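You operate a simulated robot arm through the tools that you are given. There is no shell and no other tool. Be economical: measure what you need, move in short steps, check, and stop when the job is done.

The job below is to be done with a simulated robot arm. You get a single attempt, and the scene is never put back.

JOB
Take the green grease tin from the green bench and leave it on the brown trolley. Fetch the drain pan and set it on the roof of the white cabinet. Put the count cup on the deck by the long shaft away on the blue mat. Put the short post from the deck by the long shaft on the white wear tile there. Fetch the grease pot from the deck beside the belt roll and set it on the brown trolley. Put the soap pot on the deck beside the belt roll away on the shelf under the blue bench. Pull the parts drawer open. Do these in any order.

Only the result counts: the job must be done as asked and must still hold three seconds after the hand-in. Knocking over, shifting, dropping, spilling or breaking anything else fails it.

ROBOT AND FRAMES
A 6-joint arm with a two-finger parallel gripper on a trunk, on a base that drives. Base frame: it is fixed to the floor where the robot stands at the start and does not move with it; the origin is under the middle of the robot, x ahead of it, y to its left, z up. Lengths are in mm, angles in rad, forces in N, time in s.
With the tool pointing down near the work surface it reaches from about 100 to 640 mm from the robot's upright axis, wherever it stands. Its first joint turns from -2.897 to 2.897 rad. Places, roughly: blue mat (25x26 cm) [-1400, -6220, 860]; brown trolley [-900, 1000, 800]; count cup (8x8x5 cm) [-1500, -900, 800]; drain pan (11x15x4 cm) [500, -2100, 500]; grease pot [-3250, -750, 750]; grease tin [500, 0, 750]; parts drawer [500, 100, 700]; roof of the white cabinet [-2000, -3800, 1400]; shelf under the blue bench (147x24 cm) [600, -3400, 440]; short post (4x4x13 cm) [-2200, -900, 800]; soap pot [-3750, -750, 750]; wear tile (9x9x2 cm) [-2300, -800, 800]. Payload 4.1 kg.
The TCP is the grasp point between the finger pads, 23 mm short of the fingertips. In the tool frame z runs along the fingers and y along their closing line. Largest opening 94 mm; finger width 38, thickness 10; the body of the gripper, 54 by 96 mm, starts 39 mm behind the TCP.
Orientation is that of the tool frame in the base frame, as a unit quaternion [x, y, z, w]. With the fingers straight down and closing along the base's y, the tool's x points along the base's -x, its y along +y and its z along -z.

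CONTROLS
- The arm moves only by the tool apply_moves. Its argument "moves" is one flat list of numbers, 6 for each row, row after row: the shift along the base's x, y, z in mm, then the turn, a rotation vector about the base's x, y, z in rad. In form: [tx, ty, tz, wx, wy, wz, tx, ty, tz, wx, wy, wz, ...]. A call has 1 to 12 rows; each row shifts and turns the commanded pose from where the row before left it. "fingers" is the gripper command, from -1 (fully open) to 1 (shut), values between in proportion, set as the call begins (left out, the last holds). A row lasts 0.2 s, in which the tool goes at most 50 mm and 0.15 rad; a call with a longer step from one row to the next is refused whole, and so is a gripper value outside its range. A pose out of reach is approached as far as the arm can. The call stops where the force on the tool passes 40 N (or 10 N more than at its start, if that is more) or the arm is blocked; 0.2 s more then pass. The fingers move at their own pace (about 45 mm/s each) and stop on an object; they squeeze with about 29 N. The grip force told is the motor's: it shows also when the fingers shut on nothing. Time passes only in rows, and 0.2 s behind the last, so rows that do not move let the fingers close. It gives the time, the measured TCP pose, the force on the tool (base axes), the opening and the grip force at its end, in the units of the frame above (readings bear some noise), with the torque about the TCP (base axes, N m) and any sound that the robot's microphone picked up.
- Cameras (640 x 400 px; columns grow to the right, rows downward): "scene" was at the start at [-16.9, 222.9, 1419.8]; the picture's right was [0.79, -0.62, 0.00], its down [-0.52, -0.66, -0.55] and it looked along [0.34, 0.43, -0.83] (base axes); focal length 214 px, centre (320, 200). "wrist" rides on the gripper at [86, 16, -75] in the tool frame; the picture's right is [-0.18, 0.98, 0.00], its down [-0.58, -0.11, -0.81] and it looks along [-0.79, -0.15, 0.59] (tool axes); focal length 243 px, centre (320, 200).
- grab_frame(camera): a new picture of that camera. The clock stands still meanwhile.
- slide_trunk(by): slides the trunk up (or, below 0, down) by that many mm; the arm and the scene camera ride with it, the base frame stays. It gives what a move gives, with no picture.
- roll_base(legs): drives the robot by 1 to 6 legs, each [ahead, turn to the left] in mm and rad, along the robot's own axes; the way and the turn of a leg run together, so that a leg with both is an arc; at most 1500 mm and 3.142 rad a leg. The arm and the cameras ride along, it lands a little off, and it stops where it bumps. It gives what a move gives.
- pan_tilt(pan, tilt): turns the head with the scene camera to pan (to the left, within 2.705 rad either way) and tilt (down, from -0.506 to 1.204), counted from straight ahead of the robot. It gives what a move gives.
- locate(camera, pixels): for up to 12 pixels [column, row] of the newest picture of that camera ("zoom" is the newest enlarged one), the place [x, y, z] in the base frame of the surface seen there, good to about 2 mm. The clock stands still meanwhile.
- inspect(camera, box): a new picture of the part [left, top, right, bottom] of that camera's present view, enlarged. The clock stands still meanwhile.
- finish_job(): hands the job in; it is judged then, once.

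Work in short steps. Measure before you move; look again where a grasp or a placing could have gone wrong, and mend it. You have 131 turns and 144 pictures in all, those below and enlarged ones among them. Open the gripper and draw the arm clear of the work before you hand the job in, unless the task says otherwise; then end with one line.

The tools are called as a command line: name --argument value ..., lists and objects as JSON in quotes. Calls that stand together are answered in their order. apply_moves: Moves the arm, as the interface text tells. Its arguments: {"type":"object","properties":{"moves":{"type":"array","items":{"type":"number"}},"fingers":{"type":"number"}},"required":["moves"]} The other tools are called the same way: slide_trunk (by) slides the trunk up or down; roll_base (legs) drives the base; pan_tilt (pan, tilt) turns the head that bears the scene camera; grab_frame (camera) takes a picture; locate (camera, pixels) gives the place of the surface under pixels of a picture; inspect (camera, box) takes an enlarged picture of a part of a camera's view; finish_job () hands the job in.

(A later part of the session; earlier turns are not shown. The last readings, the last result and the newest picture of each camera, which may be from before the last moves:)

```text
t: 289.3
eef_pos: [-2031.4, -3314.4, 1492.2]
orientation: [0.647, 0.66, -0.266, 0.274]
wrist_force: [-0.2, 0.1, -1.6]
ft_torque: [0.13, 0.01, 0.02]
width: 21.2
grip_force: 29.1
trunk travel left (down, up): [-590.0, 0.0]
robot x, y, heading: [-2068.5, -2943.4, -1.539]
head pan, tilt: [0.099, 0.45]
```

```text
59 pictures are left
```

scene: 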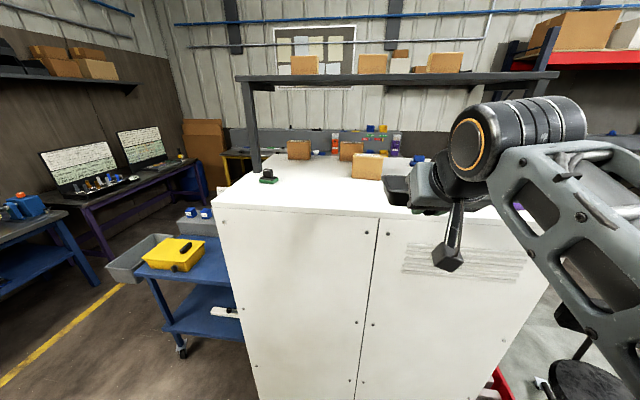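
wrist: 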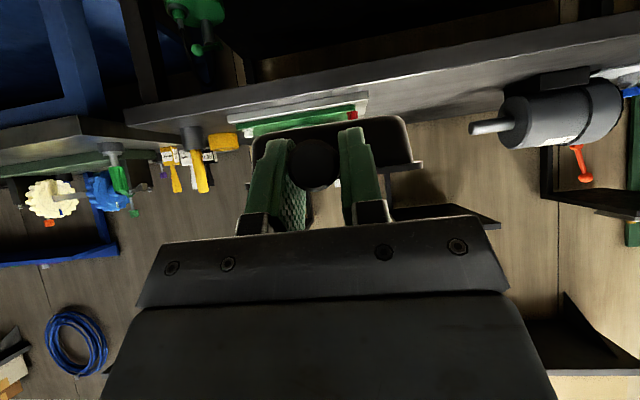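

I measure the items on the roof near the target.

inspect --camera "scene" --box '[260, 130, 480, 230]'

locate --camera "zoom" --pixels '[[310, 140], [355, 145], [270, 140], [455, 85], [370, 200], [320, 200], [365, 165], [300, 240], [380, 235], [430, 110], [350, 80], [400, 120]]'

```text
2.91 times, centred on (370, 180) of scene
```

zoom: 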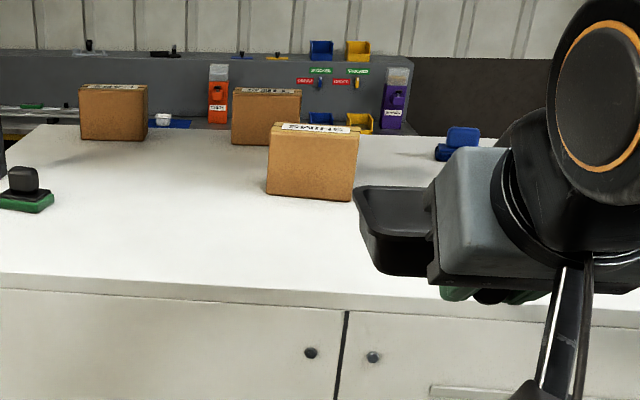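

```text
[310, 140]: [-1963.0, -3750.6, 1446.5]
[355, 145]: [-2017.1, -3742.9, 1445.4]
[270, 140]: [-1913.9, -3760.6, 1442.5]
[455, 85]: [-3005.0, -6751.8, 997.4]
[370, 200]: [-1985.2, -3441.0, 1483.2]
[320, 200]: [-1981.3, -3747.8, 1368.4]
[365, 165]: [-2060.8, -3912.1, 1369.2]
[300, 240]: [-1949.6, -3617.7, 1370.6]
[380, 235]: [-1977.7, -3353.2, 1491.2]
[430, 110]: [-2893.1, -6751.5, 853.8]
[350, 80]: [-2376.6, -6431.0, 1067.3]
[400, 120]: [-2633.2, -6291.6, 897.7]
```

Box front is at y −3750, so a pan centre at (−2050,−3610) is clear. I move over it and come down near the roof.

apply_moves --moves '[-5, -45, 0, 0, 0, 0, -5, -45, 0, 0, 0, 0, -5, -45, 0, 0, 0, 0, -5, -45, 0, 0, 0, 0, 0, 0, -40, 0, 0, 0, 0, 0, -30, 0, 0, 0, 0, 0, 0, 0, 0, 0]'

inspect --camera "scene" --box '[320, 140, 480, 240]'

```text
t: 290.9
eef_pos: [-2051.2, -3496.7, 1423.2]
orientation: [0.646, 0.661, -0.266, 0.274]
wrist_force: [0.5, 0.4, -1.2]
ft_torque: [0.1, -0.01, 0.02]
width: 21.4
grip_force: 28.3
trunk travel left (down, up): [-590.0, 0.0]
robot x, y, heading: [-2072.8, -2943.6, -1.541]
head pan, tilt: [0.099, 0.45]
```

```text
4.00 times, centred on (400, 190) of scene
```

zoom: 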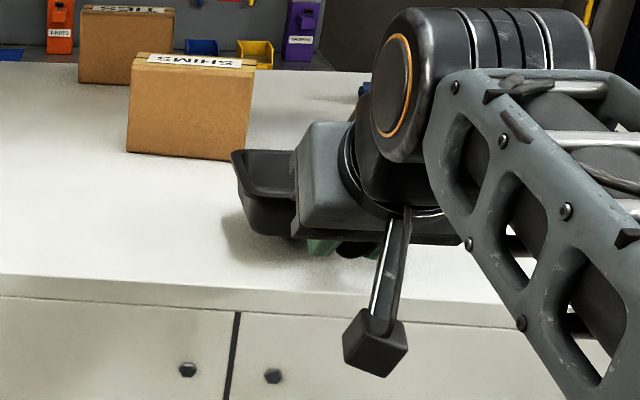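

Clear of the box. I lower slowly to contact.

apply_moves --moves '[0, 0, -8, 0, 0, 0, 0, 0, -5, 0, 0, 0, 0, 0, 0, 0, 0, 0]'

apply_moves --moves '[0, 0, -1.5, 0, 0, 0, 0, 0, -1.5, 0, 0, 0, 0, 0, 0, 0, 0, 0]'

apply_moves --moves '[0, 0, -1, 0, 0, 0, 0, 0, -1, 0, 0, 0, 0, 0, 0, 0, 0, 0]'

```text
t: 291.7
eef_pos: [-2051.3, -3495.2, 1409.3]
orientation: [0.647, 0.66, -0.266, 0.274]
wrist_force: [0.6, -0.2, -1.2]
ft_torque: [0.07, 0.03, 0.05]
width: 21.4
grip_force: 29.3
trunk travel left (down, up): [-590.0, 0.0]
robot x, y, heading: [-2067.0, -2947.7, -1.539]
head pan, tilt: [0.099, 0.45]
```

```text
t: 292.5
eef_pos: [-2052.1, -3495.7, 1407.4]
orientation: [0.647, 0.66, -0.266, 0.273]
wrist_force: [-0.2, -0.8, -1.3]
ft_torque: [0.13, 0.02, 0.0]
width: 21.2
grip_force: 29.2
trunk travel left (down, up): [-590.0, 0.0]
robot x, y, heading: [-2069.0, -2947.2, -1.54]
head pan, tilt: [0.099, 0.45]
```

```text
t: 293.3
eef_pos: [-2050.7, -3495.5, 1405.7]
orientation: [0.647, 0.66, -0.267, 0.273]
wrist_force: [0.4, 0.3, -1.1]
ft_torque: [0.08, -0.01, 0.02]
width: 21.4
grip_force: 29.2
trunk travel left (down, up): [-590.0, 0.0]
robot x, y, heading: [-2070.6, -2946.0, -1.544]
head pan, tilt: [0.099, 0.45]
```

apply_moves --moves '[0, 0, -1, 0, 0, 0, 0, 0, 0, 0, 0, 0]'

apply_moves --moves '[0, 0, -1, 0, 0, 0, 0, 0, 0, 0, 0, 0]'

apply_moves --moves '[0, 0, -1, 0, 0, 0, 0, 0, 0, 0, 0, 0]'

```text
t: 293.9
eef_pos: [-2049.9, -3495.6, 1403.4]
orientation: [0.646, 0.66, -0.266, 0.274]
wrist_force: [-0.7, -0.3, 0.9]
ft_torque: [-0.27, -0.03, 0.06]
width: 21.5
grip_force: 29.1
trunk travel left (down, up): [-590.0, 0.0]
robot x, y, heading: [-2068.1, -2943.1, -1.545]
head pan, tilt: [0.099, 0.45]
```

```text
t: 294.5
eef_pos: [-2051.0, -3495.4, 1404.3]
orientation: [0.647, 0.66, -0.267, 0.274]
wrist_force: [1.1, -0.7, 5.7]
ft_torque: [-0.89, -0.01, 0.09]
width: 21.4
grip_force: 28.6
trunk travel left (down, up): [-590.0, 0.0]
robot x, y, heading: [-2065.5, -2944.5, -1.542]
head pan, tilt: [0.099, 0.45]
```

```text
t: 295.1
eef_pos: [-2051.6, -3495.2, 1404.3]
orientation: [0.646, 0.66, -0.267, 0.275]
wrist_force: [1.7, -3.1, 13.7]
ft_torque: [-0.73, -0.04, 0.04]
width: 21.5
grip_force: 29.4
trunk travel left (down, up): [-590.0, 0.0]
robot x, y, heading: [-2069.7, -2944.5, -1.539]
head pan, tilt: [0.099, 0.45]
```

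The pan rests on the roof. I release and draw back along the tool axis.

apply_moves --moves '[0, 0, 1.5, 0, 0, 0, 0, 0, 0, 0, 0, 0, 0, 0, 0, 0, 0, 0]' --fingers -0.1

apply_moves --moves '[0, 20, 20, 0, 0, 0, 0, 30, 30, 0, 0, 0, 0, 30, 30, 0, 0, 0, 0, 45, 0, 0, 0, 0, 0, 45, 0, 0, 0, 0]'

inspect --camera "scene" --box '[240, 110, 480, 260]'

```text
t: 295.9
eef_pos: [-2051.4, -3494.9, 1402.5]
orientation: [0.647, 0.66, -0.267, 0.274]
wrist_force: [0.4, -0.2, 0.0]
ft_torque: [-0.01, -0.01, 0.0]
width: 51.5
grip_force: 0.1
trunk travel left (down, up): [-590.0, 0.0]
robot x, y, heading: [-2069.3, -2942.0, -1.542]
head pan, tilt: [0.099, 0.45]
```

```text
t: 297.1
eef_pos: [-2051.1, -3324.3, 1482.2]
orientation: [0.646, 0.66, -0.267, 0.274]
wrist_force: [-0.2, -0.7, -0.1]
ft_torque: [-0.03, 0.01, 0.0]
width: 51.8
grip_force: 0.1
trunk travel left (down, up): [-590.0, 0.0]
robot x, y, heading: [-2071.9, -2943.7, -1.546]
head pan, tilt: [0.099, 0.45]
```

```text
2.67 times, centred on (360, 185) of scene
```

zoom: 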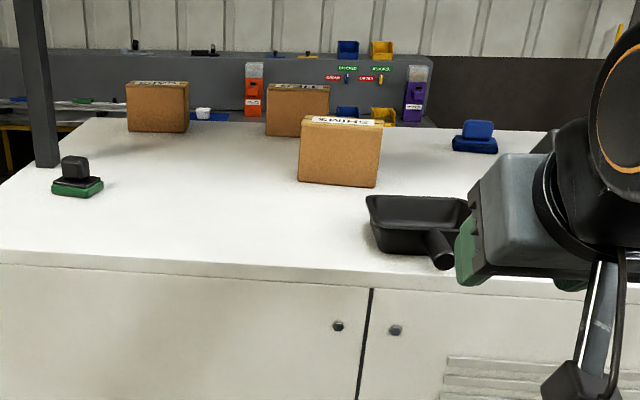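

The pan stands on the roof with nothing disturbed. I level the tool, lower the trunk, and drive around the machine's east end back to its north side.

apply_moves --moves '[0, 0, 0, 0.131, 0.003, 0, 0, 0, 0, 0.131, 0.003, 0, 0, 0, 0, 0.131, 0.003, 0, 0, 0, 0, 0.131, 0.003, 0, 0, 0, 0, 0.131, 0.003, 0, 0, 0, 0, 0.131, 0.003, 0]'

roll_base --legs '[[0, 1.571], [860, 0], [860, 0], [0, 1.546], [1450, 0], [1400, 0]]'

slide_trunk --by -190

roll_base --legs '[[0, 1.571], [920, 0], [900, 0]]'

```text
t: 298.5
eef_pos: [-2051.8, -3324.4, 1472.0]
orientation: [0.7, 0.714, 0.0, 0.001]
wrist_force: [0.0, 0.6, -0.3]
ft_torque: [-0.04, 0.0, -0.02]
width: 51.9
grip_force: 0.1
out of reach, approached as far as the arm can: row 6
trunk travel left (down, up): [-590.0, 0.0]
robot x, y, heading: [-2065.1, -2944.7, -1.541]
head pan, tilt: [0.099, 0.45]
```

```text
t: 328.0
eef_pos: [-483.7, 334.8, 1471.7]
orientation: [0.717, -0.697, -0.001, 0.0]
wrist_force: [-0.4, 0.7, 0.9]
ft_torque: [-0.04, -0.02, -0.03]
width: 51.7
grip_force: 0.0
trunk travel left (down, up): [-590.0, 0.0]
robot x, y, heading: [-460.9, -41.6, 1.611]
head pan, tilt: [0.099, 0.45]
```

```text
t: 330.1
eef_pos: [-484.1, 333.5, 1282.7]
orientation: [0.718, -0.696, -0.001, -0.001]
wrist_force: [-0.1, -0.5, -0.2]
ft_torque: [-0.02, -0.01, -0.05]
width: 51.5
grip_force: 0.1
trunk travel left (down, up): [-400.0, 190.0]
robot x, y, heading: [-466.6, -47.0, 1.609]
head pan, tilt: [0.099, 0.45]
```

```text
t: 343.0
eef_pos: [-2631.4, -139.5, 1281.3]
orientation: [1.0, 0.015, -0.001, 0.001]
wrist_force: [-0.7, -0.7, -0.6]
ft_torque: [0.0, -0.01, 0.02]
width: 51.6
grip_force: 0.0
trunk travel left (down, up): [-400.0, 190.0]
robot x, y, heading: [-2249.6, -121.3, -3.1]
head pan, tilt: [0.099, 0.45]
```

I'm at the post's longitude. I turn to face the deck, approach a bit, and look.

roll_base --legs '[[0, 1.529], [220, 0]]'

pan_tilt --pan 0.0 --tilt 0.75

grab_frame --camera "scene"

```text
t: 348.5
eef_pos: [-2216.6, -717.0, 1281.2]
orientation: [0.693, 0.721, 0.0, 0.0]
wrist_force: [0.3, 0.2, 0.2]
ft_torque: [-0.03, 0.0, 0.01]
width: 51.7
grip_force: 0.1
trunk travel left (down, up): [-400.0, 190.0]
robot x, y, heading: [-2239.1, -336.6, -1.52]
head pan, tilt: [0.099, 0.45]
```

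```text
t: 349.3
eef_pos: [-2216.6, -717.9, 1281.9]
orientation: [0.692, 0.722, -0.001, 0.001]
wrist_force: [-0.1, -1.1, -0.2]
ft_torque: [0.0, 0.0, -0.04]
width: 51.6
grip_force: 0.1
trunk travel left (down, up): [-400.0, 190.0]
robot x, y, heading: [-2241.1, -336.0, -1.522]
head pan, tilt: [0.0, 0.75]
```

```text
55 pictures are left
```

scene: 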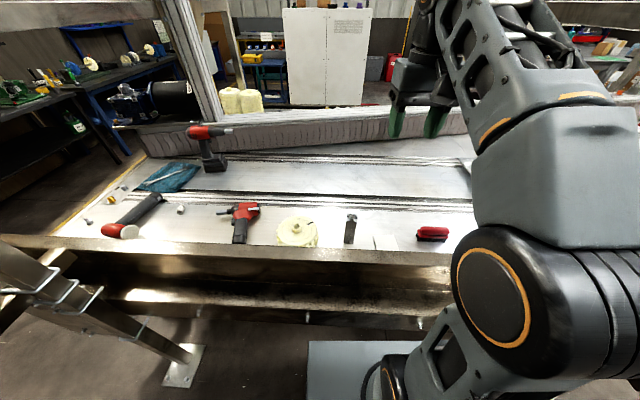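

The short post appears at (350,228) and the white tile at about (385,243). I zoom.

inspect --camera "scene" --box '[320, 200, 460, 260]'

locate --camera "zoom" --pixels '[[137, 75], [137, 100], [137, 150], [137, 190], [120, 150], [155, 150], [240, 165], [280, 190], [335, 185], [280, 210], [240, 195], [285, 170]]'

```text
4.57 times, centred on (390, 230) of scene
```

zoom: 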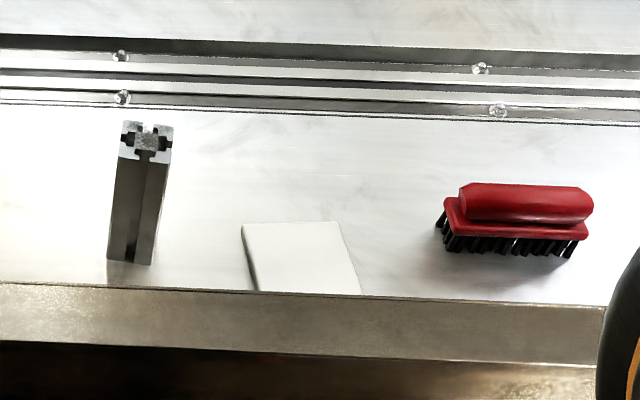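

```text
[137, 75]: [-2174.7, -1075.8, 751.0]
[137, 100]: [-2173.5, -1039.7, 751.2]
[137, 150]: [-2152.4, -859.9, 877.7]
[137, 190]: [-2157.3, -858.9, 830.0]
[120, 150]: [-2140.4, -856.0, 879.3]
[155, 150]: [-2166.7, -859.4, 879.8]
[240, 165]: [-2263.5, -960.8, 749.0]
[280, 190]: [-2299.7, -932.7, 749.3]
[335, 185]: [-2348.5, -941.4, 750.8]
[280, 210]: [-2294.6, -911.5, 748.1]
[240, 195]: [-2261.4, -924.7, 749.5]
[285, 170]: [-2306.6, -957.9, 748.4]
```

locate --camera "zoom" --pixels '[[244, 230], [335, 225], [300, 225], [290, 260], [358, 290], [262, 285], [310, 288], [146, 126], [125, 145], [168, 145], [125, 130], [170, 130]]'

apply_moves --moves '[10, -25, -40, 0, 0, 0, 10, -25, -40, 0, 0, 0, 10, -25, -40, 0, 0, 0, 10, -25, -40, 0, 0, 0, 10, -25, -40, 0, 0, 0, 5, -20, -40, 0, 0, 0]'

grab_frame --camera "wrist"

```text
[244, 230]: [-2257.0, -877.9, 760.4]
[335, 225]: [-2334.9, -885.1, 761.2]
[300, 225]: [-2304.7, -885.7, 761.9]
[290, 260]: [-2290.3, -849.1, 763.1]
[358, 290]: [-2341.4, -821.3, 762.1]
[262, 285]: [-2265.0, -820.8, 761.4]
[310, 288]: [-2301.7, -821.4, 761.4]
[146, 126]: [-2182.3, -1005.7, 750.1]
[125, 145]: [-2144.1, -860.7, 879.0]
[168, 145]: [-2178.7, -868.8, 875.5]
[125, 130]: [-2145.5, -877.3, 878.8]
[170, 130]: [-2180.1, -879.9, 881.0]
```

```text
t: 350.7
eef_pos: [-2159.4, -860.5, 1041.2]
orientation: [0.693, 0.721, 0.0, 0.002]
wrist_force: [-0.4, 0.1, 0.7]
ft_torque: [-0.03, -0.06, 0.01]
width: 51.5
grip_force: 0.0
trunk travel left (down, up): [-400.0, 190.0]
robot x, y, heading: [-2239.7, -340.7, -1.522]
head pan, tilt: [0.0, 0.75]
```

```text
53 pictures are left
```

wrist: 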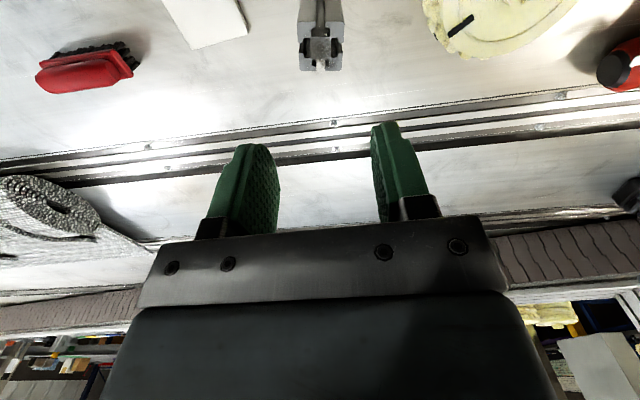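

I measure post top and tile corners from the wrist camera.

inspect --camera "wrist" --box '[150, 0, 400, 110]'

locate --camera "zoom" --pixels '[[388, 62], [400, 165], [480, 60], [478, 170], [388, 110], [485, 110], [30, 0], [115, 122], [250, 88], [218, 0], [130, 60], [440, 180]]'

```text
2.56 times, centred on (275, 55) of wrist
```

zoom: 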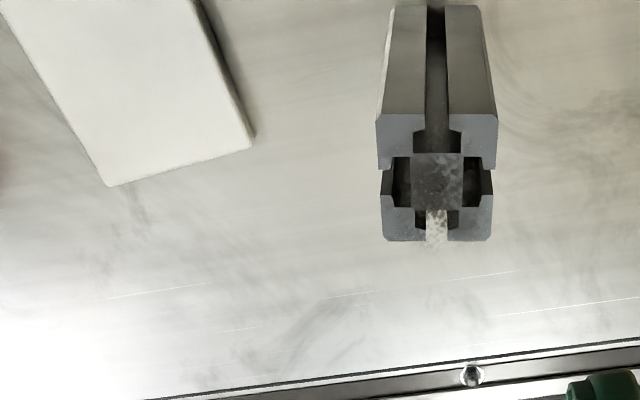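

```text
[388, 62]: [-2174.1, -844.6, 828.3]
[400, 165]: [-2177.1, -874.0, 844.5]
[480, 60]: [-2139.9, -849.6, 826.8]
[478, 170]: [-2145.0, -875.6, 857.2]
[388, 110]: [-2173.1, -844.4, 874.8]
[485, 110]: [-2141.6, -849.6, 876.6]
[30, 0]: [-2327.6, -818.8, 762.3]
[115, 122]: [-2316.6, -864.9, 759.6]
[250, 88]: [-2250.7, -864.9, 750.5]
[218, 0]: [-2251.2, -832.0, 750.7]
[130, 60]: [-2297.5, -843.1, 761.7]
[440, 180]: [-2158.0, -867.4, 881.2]
```

locate --camera "zoom" --pixels '[[114, 182], [246, 140], [235, 110], [200, 30], [60, 90], [30, 40], [382, 120], [493, 120], [388, 236], [488, 236], [400, 140], [405, 230]]'

```text
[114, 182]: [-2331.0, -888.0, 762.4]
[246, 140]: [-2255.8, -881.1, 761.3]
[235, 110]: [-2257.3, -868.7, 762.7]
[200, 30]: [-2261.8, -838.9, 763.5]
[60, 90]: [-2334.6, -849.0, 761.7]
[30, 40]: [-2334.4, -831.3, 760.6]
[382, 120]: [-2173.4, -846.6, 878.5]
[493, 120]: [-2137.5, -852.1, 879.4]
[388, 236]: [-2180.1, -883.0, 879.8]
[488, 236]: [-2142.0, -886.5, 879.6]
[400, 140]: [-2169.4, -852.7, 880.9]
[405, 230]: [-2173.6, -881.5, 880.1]
```

Post centre (−2158,−867), turned −0.14 rad; tile centre (−2299,−841), turned about +0.12 rad, top 762. I align the fingers and descend on the post.

apply_moves --moves '[1, -6.5, -20, 0, 0, -0.09, 0, 0, -30, 0, 0, -0.09, 0, 0, -40, 0, 0, 0, 0, 0, 0, 0, 0, 0]' --fingers -0.5

inspect --camera "wrist" --box '[200, 0, 440, 150]'

locate --camera "zoom" --pixels '[[275, 130], [365, 130], [280, 200], [355, 210], [320, 170]]'

```text
t: 351.7
eef_pos: [-2159.2, -870.0, 951.0]
orientation: [0.755, 0.656, -0.001, 0.001]
wrist_force: [0.6, 0.0, 0.3]
ft_torque: [0.02, -0.02, 0.01]
width: 70.5
grip_force: 0.2
trunk travel left (down, up): [-400.0, 190.0]
robot x, y, heading: [-2236.9, -337.4, -1.523]
head pan, tilt: [0.0, 0.75]
```

```text
2.67 times, centred on (320, 75) of wrist
```

zoom: 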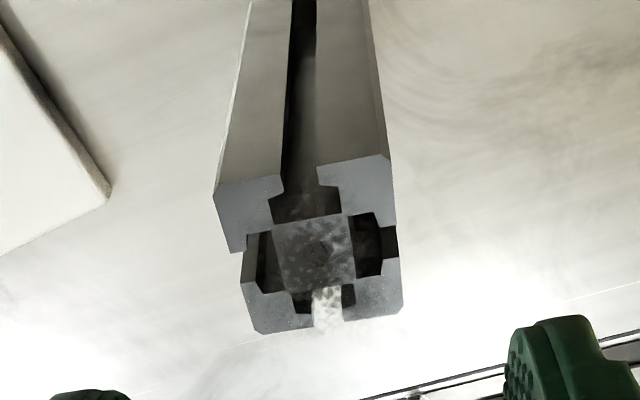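

```text
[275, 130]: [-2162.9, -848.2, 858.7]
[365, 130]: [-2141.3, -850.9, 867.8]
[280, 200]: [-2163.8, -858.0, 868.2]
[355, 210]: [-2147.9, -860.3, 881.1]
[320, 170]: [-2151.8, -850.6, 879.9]
```

I check the post's corner directions once more from here.

locate --camera "zoom" --pixels '[[222, 193], [386, 162], [260, 326], [397, 310], [240, 190], [370, 166], [393, 200], [396, 290], [290, 322], [375, 312]]'

```text
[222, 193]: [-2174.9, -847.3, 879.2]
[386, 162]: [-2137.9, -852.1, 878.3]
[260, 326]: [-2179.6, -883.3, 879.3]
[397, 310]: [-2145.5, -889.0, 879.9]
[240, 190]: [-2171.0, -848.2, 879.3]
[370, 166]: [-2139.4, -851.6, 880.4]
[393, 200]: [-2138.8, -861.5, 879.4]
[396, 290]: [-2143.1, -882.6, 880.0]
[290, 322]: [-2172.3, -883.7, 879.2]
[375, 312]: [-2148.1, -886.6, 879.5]
```

Aligned (−0.145 rad), centre (−2159.5,−868). I descend and grip.

apply_moves --moves '[0, 2, -40, 0, 0, 0, 0, 0, -40, 0, 0, 0, 0, 0, -23, 0, 0, 0, 0, 0, 0, 0, 0, 0]'

apply_moves --moves '[0, 0, 0, 0, 0, 0, 0, 0, 0, 0, 0, 0, 0, 0, 0, 0, 0, 0]' --fingers 1

apply_moves --moves '[0, 0, 20, 0, 0, 0, 0, 0, 40, 0, 0, 0, 0, 0, 0, 0, 0, 0]'

```text
t: 352.7
eef_pos: [-2160.2, -867.1, 849.4]
orientation: [0.755, 0.656, 0.0, 0.001]
wrist_force: [0.0, 0.0, -0.1]
ft_torque: [-0.01, -0.03, 0.01]
width: 70.6
grip_force: 0.0
trunk travel left (down, up): [-400.0, 190.0]
robot x, y, heading: [-2243.3, -338.3, -1.52]
head pan, tilt: [0.0, 0.75]
```

```text
t: 353.5
eef_pos: [-2160.1, -867.5, 849.8]
orientation: [0.755, 0.656, 0.0, 0.002]
wrist_force: [0.5, -0.8, 0.0]
ft_torque: [-0.02, 0.0, 0.01]
width: 39.5
grip_force: 29.0
trunk travel left (down, up): [-400.0, 190.0]
robot x, y, heading: [-2240.7, -339.2, -1.519]
head pan, tilt: [0.0, 0.75]
```

```text
t: 354.3
eef_pos: [-2160.6, -866.6, 910.4]
orientation: [0.755, 0.656, 0.0, 0.001]
wrist_force: [0.0, 0.4, -2.1]
ft_torque: [-0.01, 0.0, -0.05]
width: 39.8
grip_force: 29.1
trunk travel left (down, up): [-400.0, 190.0]
robot x, y, heading: [-2243.0, -333.9, -1.519]
head pan, tilt: [0.0, 0.75]
```

The post is gripped squarely (39.5 mm). I move it over the tile, turning to align, and stop just above.

apply_moves --moves '[-35, 6, 0, 0, 0, 0.13, -35, 6, 0, 0, 0, 0.13, -35, 7, 0, 0, 0, 0, -33.5, 6.6, 0, 0, 0, 0, 0, 0, -30, 0, 0, 0, 0, 0, -10, 0, 0, 0, 0, 0, 0, 0, 0, 0]'

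inspect --camera "scene" --box '[320, 180, 460, 260]'

inspect --camera "wrist" --box '[150, 0, 490, 212]'

```text
t: 355.9
eef_pos: [-2299.3, -840.7, 869.6]
orientation: [0.663, 0.748, 0.0, 0.001]
wrist_force: [0.2, 0.2, -1.2]
ft_torque: [0.05, -0.01, 0.06]
width: 40.0
grip_force: 28.6
trunk travel left (down, up): [-400.0, 190.0]
robot x, y, heading: [-2237.0, -338.4, -1.522]
head pan, tilt: [0.0, 0.75]
```

```text
4.57 times, centred on (390, 220) of scene
```

zoom: 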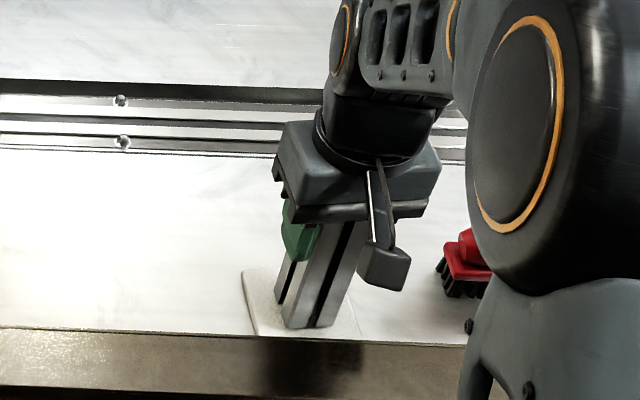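

```text
1.88 times, centred on (320, 106) of wrist
```

zoom: 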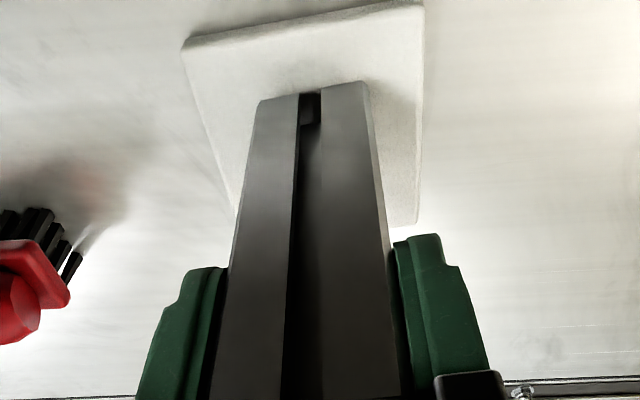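

It is centred over the tile. I lower the last ~8 mm slowly.

apply_moves --moves '[0, 0, -3, 0, 0, 0, 0, 0, -3, 0, 0, 0, 0, 0, 0, 0, 0, 0]'

apply_moves --moves '[0, 0, -1, 0, 0, 0, 0, 0, -1, 0, 0, 0, 0, 0, 0, 0, 0, 0]'

apply_moves --moves '[0, 0, -1, 0, 0, 0, 0, 0, 0, 0, 0, 0]'

```text
t: 356.7
eef_pos: [-2298.0, -840.5, 862.7]
orientation: [0.663, 0.749, 0.001, 0.001]
wrist_force: [0.1, -0.3, -2.4]
ft_torque: [-0.03, -0.02, 0.0]
width: 39.8
grip_force: 29.0
trunk travel left (down, up): [-400.0, 190.0]
robot x, y, heading: [-2241.7, -340.7, -1.521]
head pan, tilt: [0.0, 0.75]
```

```text
t: 357.5
eef_pos: [-2298.4, -839.6, 862.3]
orientation: [0.663, 0.749, -0.001, 0.002]
wrist_force: [0.7, 0.3, 5.0]
ft_torque: [0.0, -0.02, 0.0]
width: 39.9
grip_force: 29.0
trunk travel left (down, up): [-400.0, 190.0]
robot x, y, heading: [-2243.1, -339.4, -1.527]
head pan, tilt: [0.0, 0.75]
```

```text
t: 358.1
eef_pos: [-2298.8, -840.2, 861.9]
orientation: [0.663, 0.749, -0.001, 0.002]
wrist_force: [0.1, -0.1, 15.1]
ft_torque: [0.14, 0.04, -0.01]
width: 39.8
grip_force: 28.8
trunk travel left (down, up): [-400.0, 190.0]
robot x, y, heading: [-2237.8, -335.1, -1.521]
head pan, tilt: [0.0, 0.75]
```

The post stands on the tile (15 N). I release gently and rise.

apply_moves --moves '[0, 0, 1.5, 0, 0, 0, 0, 0, 0, 0, 0, 0]' --fingers -0.5

apply_moves --moves '[0, 0, 30, 0, 0, 0, 0, 0, 40, 0, 0, 0, 0, 0, 50, 0, 0, 0, 0, 0, 50, 0, 0, 0, 0, 45, 20, 0, 0, 0, 0, 45, 0, 0, 0, 0, 0, 45, 0, 0, 0, 0]'

inspect --camera "scene" --box '[320, 180, 460, 260]'

```text
t: 358.7
eef_pos: [-2299.0, -840.0, 861.9]
orientation: [0.663, 0.749, 0.0, 0.001]
wrist_force: [-0.4, 1.0, -0.3]
ft_torque: [-0.01, -0.03, 0.03]
width: 70.5
grip_force: 0.0
trunk travel left (down, up): [-400.0, 190.0]
robot x, y, heading: [-2240.9, -337.2, -1.521]
head pan, tilt: [0.0, 0.75]
```

```text
t: 360.3
eef_pos: [-2296.8, -705.6, 1051.8]
orientation: [0.663, 0.749, 0.0, 0.0]
wrist_force: [0.1, 0.1, -0.5]
ft_torque: [0.03, 0.02, 0.03]
width: 70.5
grip_force: 0.1
trunk travel left (down, up): [-400.0, 190.0]
robot x, y, heading: [-2241.8, -341.3, -1.52]
head pan, tilt: [0.0, 0.75]
```

```text
4.57 times, centred on (390, 220) of scene
```

zoom: 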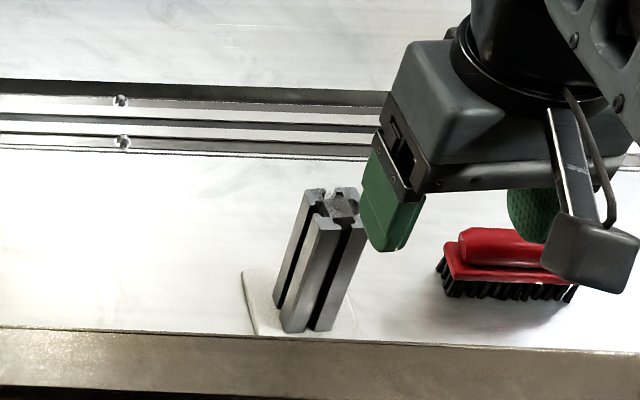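

The post stands on the tile. Next I back out and go west to the grease and soap pots beside the belt roll.

roll_base --legs '[[-290, 0], [0, -1.62], [1230, 0], [0, 1.57]]'

pan_tilt --pan 0.0 --tilt 0.6

grab_frame --camera "scene"

```text
t: 375.9
eef_pos: [-3567.7, -426.6, 1052.4]
orientation: [0.678, 0.735, 0.001, 0.0]
wrist_force: [0.0, -0.3, -0.4]
ft_torque: [-0.03, -0.01, 0.03]
width: 70.9
grip_force: 0.0
trunk travel left (down, up): [-400.0, 190.0]
robot x, y, heading: [-3496.5, -63.8, -1.561]
head pan, tilt: [0.0, 0.75]
```

```text
t: 376.6
eef_pos: [-3568.4, -425.5, 1052.5]
orientation: [0.678, 0.735, 0.001, 0.001]
wrist_force: [0.6, 0.0, 0.2]
ft_torque: [0.01, -0.02, -0.01]
width: 70.5
grip_force: 0.1
trunk travel left (down, up): [-400.0, 190.0]
robot x, y, heading: [-3500.1, -61.6, -1.56]
head pan, tilt: [0.0, 0.6]
```

```text
47 pictures are left
```

scene: 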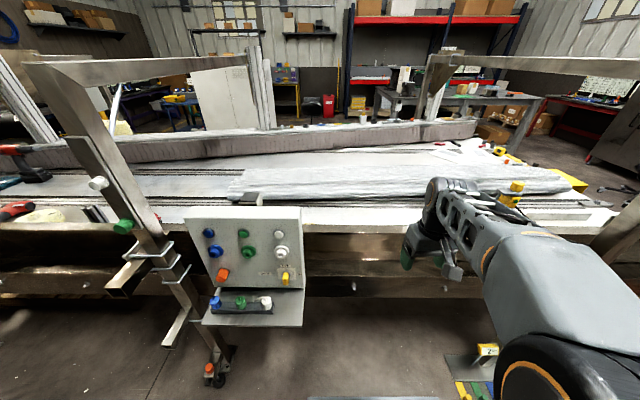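

The rail hides the near deck. I locate the control panel and the floor items, and raise the trunk for a steeper view.

locate --camera "scene" --pixels '[[305, 300], [303, 215], [250, 320], [470, 370], [515, 190], [460, 390], [400, 290], [360, 215], [380, 240], [560, 230], [490, 350], [215, 375]]'

slide_trunk --by 190

pan_tilt --pan 0.0 --tilt 0.7

inspect --camera "scene" --box '[200, 100, 600, 350]'

```text
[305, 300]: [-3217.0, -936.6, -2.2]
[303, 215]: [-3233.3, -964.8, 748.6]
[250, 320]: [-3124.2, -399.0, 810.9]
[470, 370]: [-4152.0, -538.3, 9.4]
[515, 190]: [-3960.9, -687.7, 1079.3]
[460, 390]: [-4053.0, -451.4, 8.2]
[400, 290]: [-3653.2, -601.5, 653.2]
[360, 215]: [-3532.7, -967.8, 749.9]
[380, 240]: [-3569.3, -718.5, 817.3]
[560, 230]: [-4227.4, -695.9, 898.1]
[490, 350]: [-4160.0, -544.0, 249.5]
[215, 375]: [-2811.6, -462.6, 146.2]
```

```text
t: 378.7
eef_pos: [-3567.3, -425.9, 1241.4]
orientation: [0.677, 0.736, 0.0, 0.001]
wrist_force: [0.0, -0.2, -0.4]
ft_torque: [-0.02, 0.01, 0.01]
width: 70.7
grip_force: 0.1
trunk travel left (down, up): [-590.0, 0.0]
robot x, y, heading: [-3498.6, -55.3, -1.561]
head pan, tilt: [0.0, 0.6]
```

```text
t: 379.3
eef_pos: [-3569.1, -427.3, 1241.4]
orientation: [0.678, 0.735, 0.001, 0.002]
wrist_force: [0.6, 0.2, -0.8]
ft_torque: [-0.02, 0.02, 0.03]
width: 70.4
grip_force: 0.0
trunk travel left (down, up): [-590.0, 0.0]
robot x, y, heading: [-3493.2, -61.1, -1.556]
head pan, tilt: [0.0, 0.7]
```

```text
1.60 times, centred on (400, 225) of scene
```

zoom: 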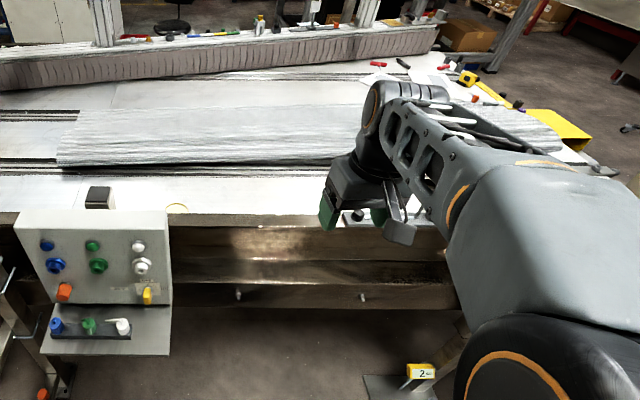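

I drive forward to y≈−330 for a steeper look over the rail.

roll_base --legs '[[275, 0]]'

pan_tilt --pan 0.0 --tilt 0.85

grab_frame --camera "scene"

grab_frame --camera "wrist"

```text
t: 381.2
eef_pos: [-3565.4, -698.3, 1240.6]
orientation: [0.678, 0.735, 0.0, 0.002]
wrist_force: [0.4, 0.2, 0.0]
ft_torque: [0.01, 0.01, -0.03]
width: 70.4
grip_force: 0.0
trunk travel left (down, up): [-590.0, 0.0]
robot x, y, heading: [-3494.0, -329.4, -1.56]
head pan, tilt: [0.0, 0.7]
```

```text
t: 381.9
eef_pos: [-3565.7, -698.4, 1241.0]
orientation: [0.678, 0.735, 0.0, 0.001]
wrist_force: [0.2, 0.3, 0.1]
ft_torque: [0.02, 0.0, 0.02]
width: 70.3
grip_force: 0.0
trunk travel left (down, up): [-590.0, 0.0]
robot x, y, heading: [-3492.4, -331.2, -1.558]
head pan, tilt: [0.0, 0.85]
```

```text
45 pictures are left
```

scene: 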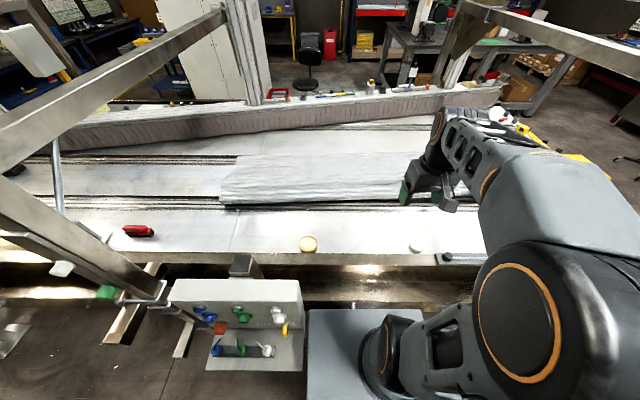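

```text
44 pictures are left
```

wrist: 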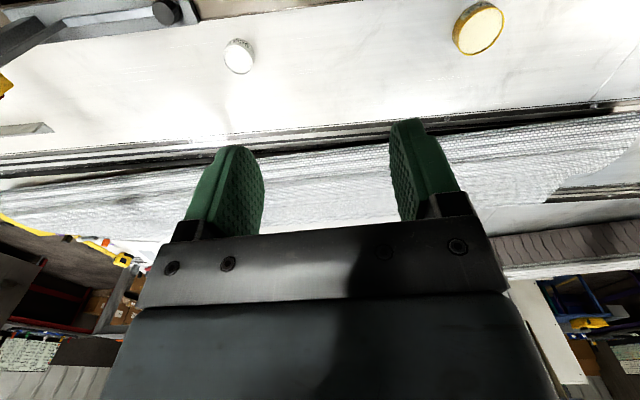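

Two pots show: a yellow one at wrist (478,28) and a white one at (238,56). I zoom to read and measure them.

inspect --camera "wrist" --box '[430, 0, 530, 62]'

inspect --camera "wrist" --box '[200, 25, 280, 85]'

locate --camera "wrist" --pixels '[[454, 28], [502, 22], [478, 4], [474, 52], [478, 28], [225, 58], [253, 54], [238, 42], [240, 72], [238, 56]]'

```text
6.40 times, centred on (480, 31) of wrist
```

zoom: 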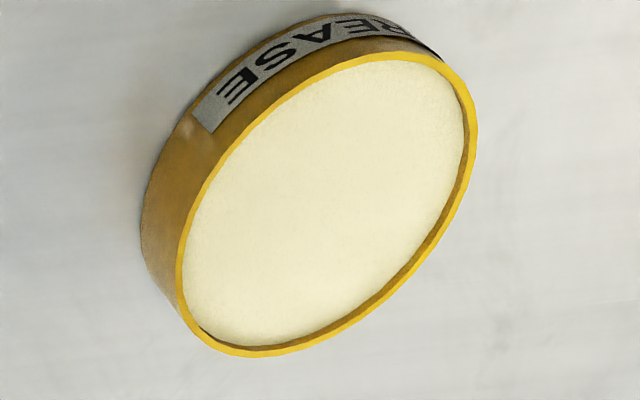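

```text
6.67 times, centred on (240, 55) of wrist
```

zoom: 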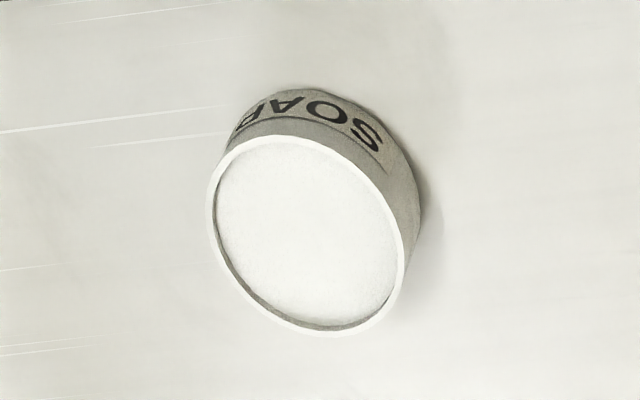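

```text
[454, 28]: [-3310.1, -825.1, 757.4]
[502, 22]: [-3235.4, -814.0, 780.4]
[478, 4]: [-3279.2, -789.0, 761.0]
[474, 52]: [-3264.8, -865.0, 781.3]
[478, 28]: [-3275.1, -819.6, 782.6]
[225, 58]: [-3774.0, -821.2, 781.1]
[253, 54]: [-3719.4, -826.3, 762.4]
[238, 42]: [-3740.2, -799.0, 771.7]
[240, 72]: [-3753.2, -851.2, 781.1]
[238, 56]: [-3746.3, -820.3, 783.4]
```

Grease pot ≈(−3272,−823), about 76 mm wide, top 783; soap pot ≈(−3748,−823), 55 mm. I lower the trunk and go above the grease pot.

slide_trunk --by -190

apply_moves --moves '[45, -20, 0, 0, 0, 0, 45, -20, 0, 0, 0, 0, 45, -20, 0, 0, 0, 0, 45, -20, 0, 0, 0, 0, 45, -20, 0, 0, 0, 0, 45, -15, 0, 0, 0, 0, 22, -8, -30, 0, 0, 0, 0, 0, -40, 0, 0, 0, 0, 0, -40, 0, 0, 0, 0, 0, 0, 0, 0, 0]' --fingers -1

grab_frame --camera "wrist"

```text
t: 384.0
eef_pos: [-3566.4, -697.4, 1051.5]
orientation: [0.679, 0.734, 0.0, 0.001]
wrist_force: [0.4, -1.2, 0.2]
ft_torque: [-0.03, 0.03, 0.01]
width: 70.7
grip_force: 0.0
trunk travel left (down, up): [-400.0, 190.0]
robot x, y, heading: [-3489.9, -331.1, -1.558]
head pan, tilt: [0.0, 0.85]
```

```text
t: 386.2
eef_pos: [-3272.0, -820.6, 943.6]
orientation: [0.679, 0.734, 0.0, 0.002]
wrist_force: [0.0, -0.7, 0.1]
ft_torque: [0.01, -0.03, -0.01]
width: 94.0
grip_force: 0.0
trunk travel left (down, up): [-400.0, 190.0]
robot x, y, heading: [-3494.0, -329.7, -1.562]
head pan, tilt: [0.0, 0.85]
```

```text
41 pictures are left
```

wrist: 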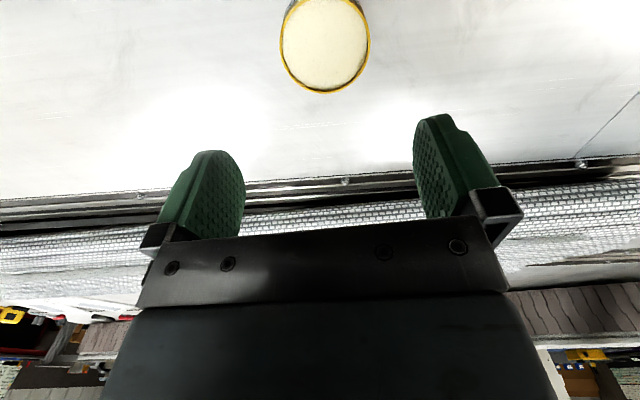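

locate --camera "wrist" --pixels '[[282, 40], [369, 40], [322, 91], [300, 82], [348, 82], [325, 3], [290, 70], [362, 65]]'

```text
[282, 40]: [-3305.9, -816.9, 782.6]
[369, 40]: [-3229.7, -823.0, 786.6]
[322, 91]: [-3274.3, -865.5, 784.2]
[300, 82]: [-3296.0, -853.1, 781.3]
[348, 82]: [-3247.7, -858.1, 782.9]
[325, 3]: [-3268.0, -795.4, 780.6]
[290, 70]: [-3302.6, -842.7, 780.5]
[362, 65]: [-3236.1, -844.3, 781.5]
```

The fit gives centre (−3269,−826.5), radius 38. I descend to z 778 and grip.

apply_moves --moves '[3, -6, -45, 0, 0, 0, 0, 0, -48, 0, 0, 0, 0, 0, -48, 0, 0, 0, 0, 0, -24, 0, 0, 0, 0, 0, 0, 0, 0, 0]'

apply_moves --moves '[0, 0, 0, 0, 0, 0, 0, 0, 0, 0, 0, 0, 0, 0, 0, 0, 0, 0]' --fingers 1

apply_moves --moves '[0, 0, 20, 0, 0, 0, 0, 0, 40, 0, 0, 0, 0, 0, 0, 0, 0, 0]'

inspect --camera "wrist" --box '[130, 0, 530, 250]'

```text
t: 387.0
eef_pos: [-3267.5, -833.8, 829.2]
orientation: [0.681, 0.733, 0.0, 0.011]
wrist_force: [0.1, -5.6, 15.1]
ft_torque: [2.08, -0.11, 0.04]
width: 93.7
grip_force: 0.1
trunk travel left (down, up): [-400.0, 190.0]
robot x, y, heading: [-3495.1, -335.3, -1.563]
head pan, tilt: [0.0, 0.85]
stopped in row 3: the force on the tool passed its limit at 133 N (the readings are from after the stop); the commanded pose is now the measured one
```

```text
t: 387.8
eef_pos: [-3266.9, -833.8, 830.1]
orientation: [0.681, 0.733, -0.001, 0.011]
wrist_force: [2.5, -19.3, 29.6]
ft_torque: [4.58, 0.23, -0.37]
width: 22.9
grip_force: 0.1
trunk travel left (down, up): [-400.0, 190.0]
robot x, y, heading: [-3494.0, -330.3, -1.561]
head pan, tilt: [0.0, 0.85]
```

```text
t: 388.6
eef_pos: [-3267.2, -831.7, 888.6]
orientation: [0.68, 0.733, 0.0, 0.009]
wrist_force: [0.3, 0.3, 0.4]
ft_torque: [-0.03, 0.0, -0.01]
width: 0.0
grip_force: 28.4
trunk travel left (down, up): [-400.0, 190.0]
robot x, y, heading: [-3492.7, -330.1, -1.564]
head pan, tilt: [0.0, 0.85]
```

```text
1.60 times, centred on (330, 125) of wrist
```

zoom: 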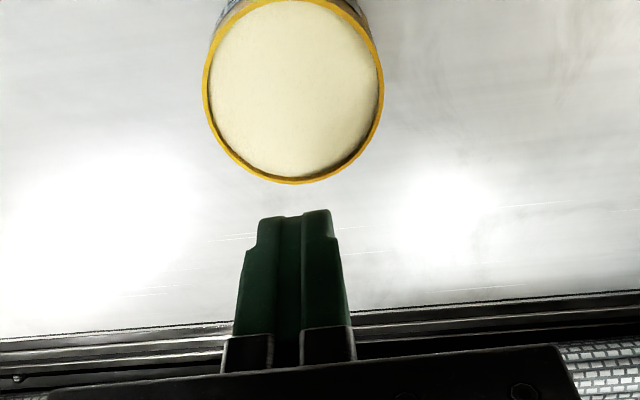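

The tool was blocked at z 829: the camera stalk (86 mm toward me) hit the rail top at y≈−718. The pot is untouched. I rise, turn the gripper 90° so the stalk points sideways, and retry.

apply_moves --moves '[0, 5, 40, 0, 0, 0, 0, 0, 20, 0, 0, 0.145, 0, 0, 0, 0, 0, 0.145, 0, 0, 0, 0, 0, 0.145, 0, 0, 0, 0, 0, 0.145, 0, 0, 0, 0, 0, 0.145, 0, 0, 0, 0, 0, 0.145, 0, 0, 0, 0, 0, 0.145, 0, 0, 0, 0, 0, 0.145, 0, 0, 0, 0, 0, 0.145, 0, 0, 0, 0, 0, 0.145]' --fingers -1

grab_frame --camera "wrist"

inspect --camera "scene" --box '[220, 150, 420, 275]'

```text
t: 391.0
eef_pos: [-3266.2, -826.7, 948.0]
orientation: [0.022, 1.0, 0.006, 0.007]
wrist_force: [-0.1, -0.1, 0.4]
ft_torque: [0.03, 0.0, -0.03]
width: 94.1
grip_force: 0.0
trunk travel left (down, up): [-400.0, 190.0]
robot x, y, heading: [-3493.9, -334.7, -1.559]
head pan, tilt: [0.0, 0.85]
```

```text
39 pictures are left
```

wrist: 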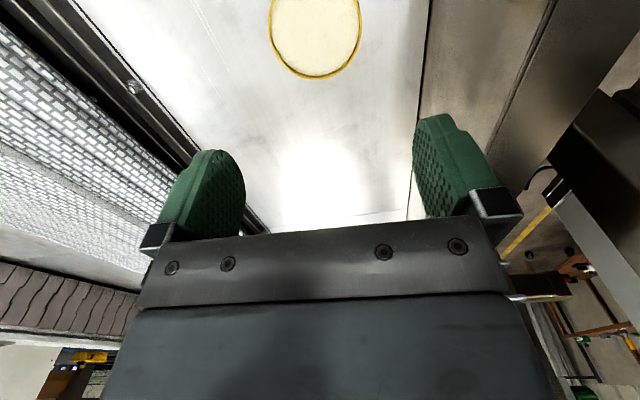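

```text
3.20 times, centred on (320, 212) of scene
```

zoom: 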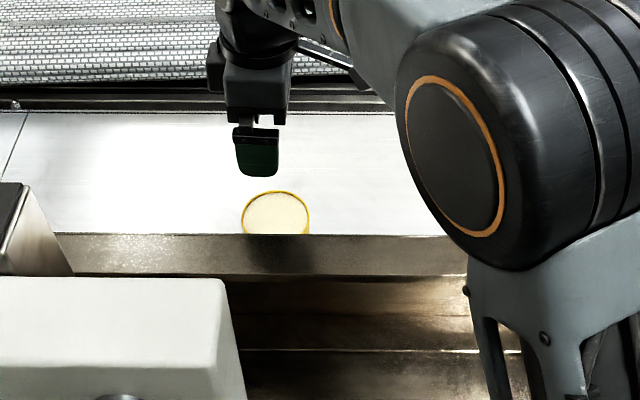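

locate --camera "wrist" --pixels '[[272, 30], [359, 30], [315, 77], [285, 65], [348, 60], [400, 100]]'

apply_moves --moves '[-1, 0, -40, -0.012, 0.014, 0, -1, 0, -40, 0, 0, 0, 0, 0, -20, 0, 0, 0, 0, 0, 0, 0, 0, 0]'

```text
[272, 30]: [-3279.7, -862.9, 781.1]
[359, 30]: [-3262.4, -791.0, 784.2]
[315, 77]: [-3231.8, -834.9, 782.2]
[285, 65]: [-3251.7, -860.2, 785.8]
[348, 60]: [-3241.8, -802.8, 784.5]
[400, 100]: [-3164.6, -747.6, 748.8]
```

```text
t: 392.0
eef_pos: [-3270.7, -827.7, 846.5]
orientation: [0.021, 1.0, 0.0, -0.001]
wrist_force: [-0.2, -1.4, -0.3]
ft_torque: [0.01, -0.01, 0.03]
width: 94.0
grip_force: 0.1
trunk travel left (down, up): [-400.0, 190.0]
robot x, y, heading: [-3491.3, -333.9, -1.559]
head pan, tilt: [0.0, 0.85]
```

The pot centre is unchanged and under the TCP. I descend the rest in small steps and grip.

apply_moves --moves '[0.5, 0, -25, 0, 0, 0, 0, 0, -22, 0, 0, 0, 0, 0, -20, 0, 0, 0, 0, 0, 0, 0, 0, 0]'

apply_moves --moves '[0, 0, 0, 0, 0, 0, 0, 0, 0, 0, 0, 0, 0, 0, 0, 0, 0, 0]' --fingers 1

```text
t: 393.0
eef_pos: [-3268.9, -827.5, 780.2]
orientation: [0.023, 1.0, 0.0, 0.0]
wrist_force: [-0.5, -0.1, -0.7]
ft_torque: [-0.02, 0.03, -0.03]
width: 94.0
grip_force: 0.0
trunk travel left (down, up): [-400.0, 190.0]
robot x, y, heading: [-3493.4, -332.7, -1.568]
head pan, tilt: [0.0, 0.85]
```

```text
t: 393.8
eef_pos: [-3268.6, -829.1, 779.5]
orientation: [0.023, 1.0, 0.0, 0.001]
wrist_force: [-0.4, -0.4, -0.3]
ft_torque: [-0.09, -0.01, 0.0]
width: 79.1
grip_force: 28.6
trunk travel left (down, up): [-400.0, 190.0]
robot x, y, heading: [-3494.8, -333.3, -1.561]
head pan, tilt: [0.0, 0.85]
```

The pot is gripped (79 mm). I lift it past the rail height, tuck in, and check.

apply_moves --moves '[0, 0, 20, 0, 0, 0, 0, 0, 40, 0, 0, 0, 0, 0, 50, 0, 0, 0, 0, 0, 50, 0, 0, 0, 0, 0, 50, 0, 0, 0, 0, 0, 40, 0, 0, 0, -30, 35, 0, 0, 0, 0, -30, 35, 0, 0, 0, 0, -30, 35, 0, 0, 0, 0, -30, 20, 0, 0, 0, 0]'

inspect --camera "wrist" --box '[130, 0, 530, 250]'

```text
t: 396.0
eef_pos: [-3389.8, -701.8, 1030.1]
orientation: [0.022, 1.0, 0.0, 0.001]
wrist_force: [0.4, -0.4, -3.4]
ft_torque: [-0.01, 0.0, -0.01]
width: 79.0
grip_force: 29.4
trunk travel left (down, up): [-400.0, 190.0]
robot x, y, heading: [-3493.1, -334.8, -1.56]
head pan, tilt: [0.0, 0.85]
```

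```text
1.60 times, centred on (330, 125) of wrist
```

zoom: 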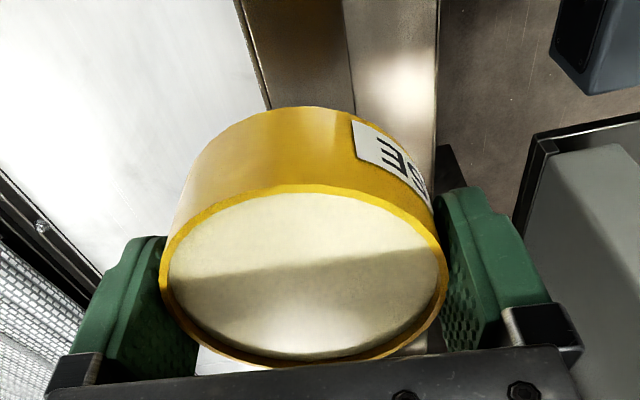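

The pot is level and secure (bottom ≈ TCP −30). I back out far enough to clear the control panel, then drive east to the trolley.

roll_base --legs '[[-450, 0], [0, 1.56], [1500, 0], [1470, 0], [0, 1.571]]'

pan_tilt --pan 0.0 --tilt 0.85

grab_frame --camera "scene"

```text
t: 419.8
eef_pos: [-713.1, 511.6, 1030.7]
orientation: [1.0, -0.027, -0.001, 0.0]
wrist_force: [0.7, 0.4, -3.9]
ft_torque: [0.02, 0.0, -0.01]
width: 78.9
grip_force: 28.7
trunk travel left (down, up): [-400.0, 190.0]
robot x, y, heading: [-608.8, 138.4, 1.575]
head pan, tilt: [0.0, 0.85]
```

```text
t: 420.4
eef_pos: [-712.4, 512.3, 1028.9]
orientation: [1.0, -0.027, 0.0, 0.0]
wrist_force: [0.5, -0.6, -3.5]
ft_torque: [0.02, -0.01, -0.02]
width: 78.9
grip_force: 29.3
trunk travel left (down, up): [-400.0, 190.0]
robot x, y, heading: [-606.9, 141.0, 1.572]
head pan, tilt: [0.0, 0.85]
```

```text
36 pictures are left
```

scene: 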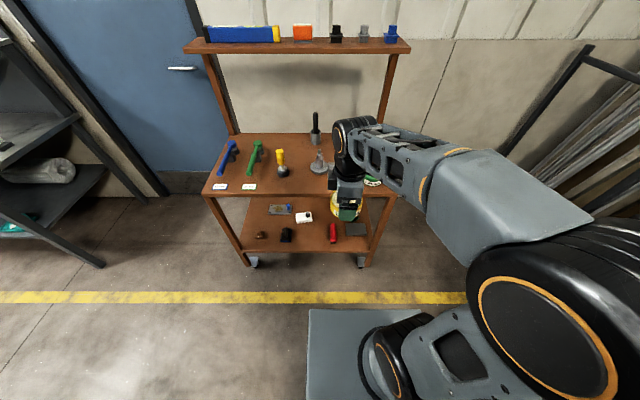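

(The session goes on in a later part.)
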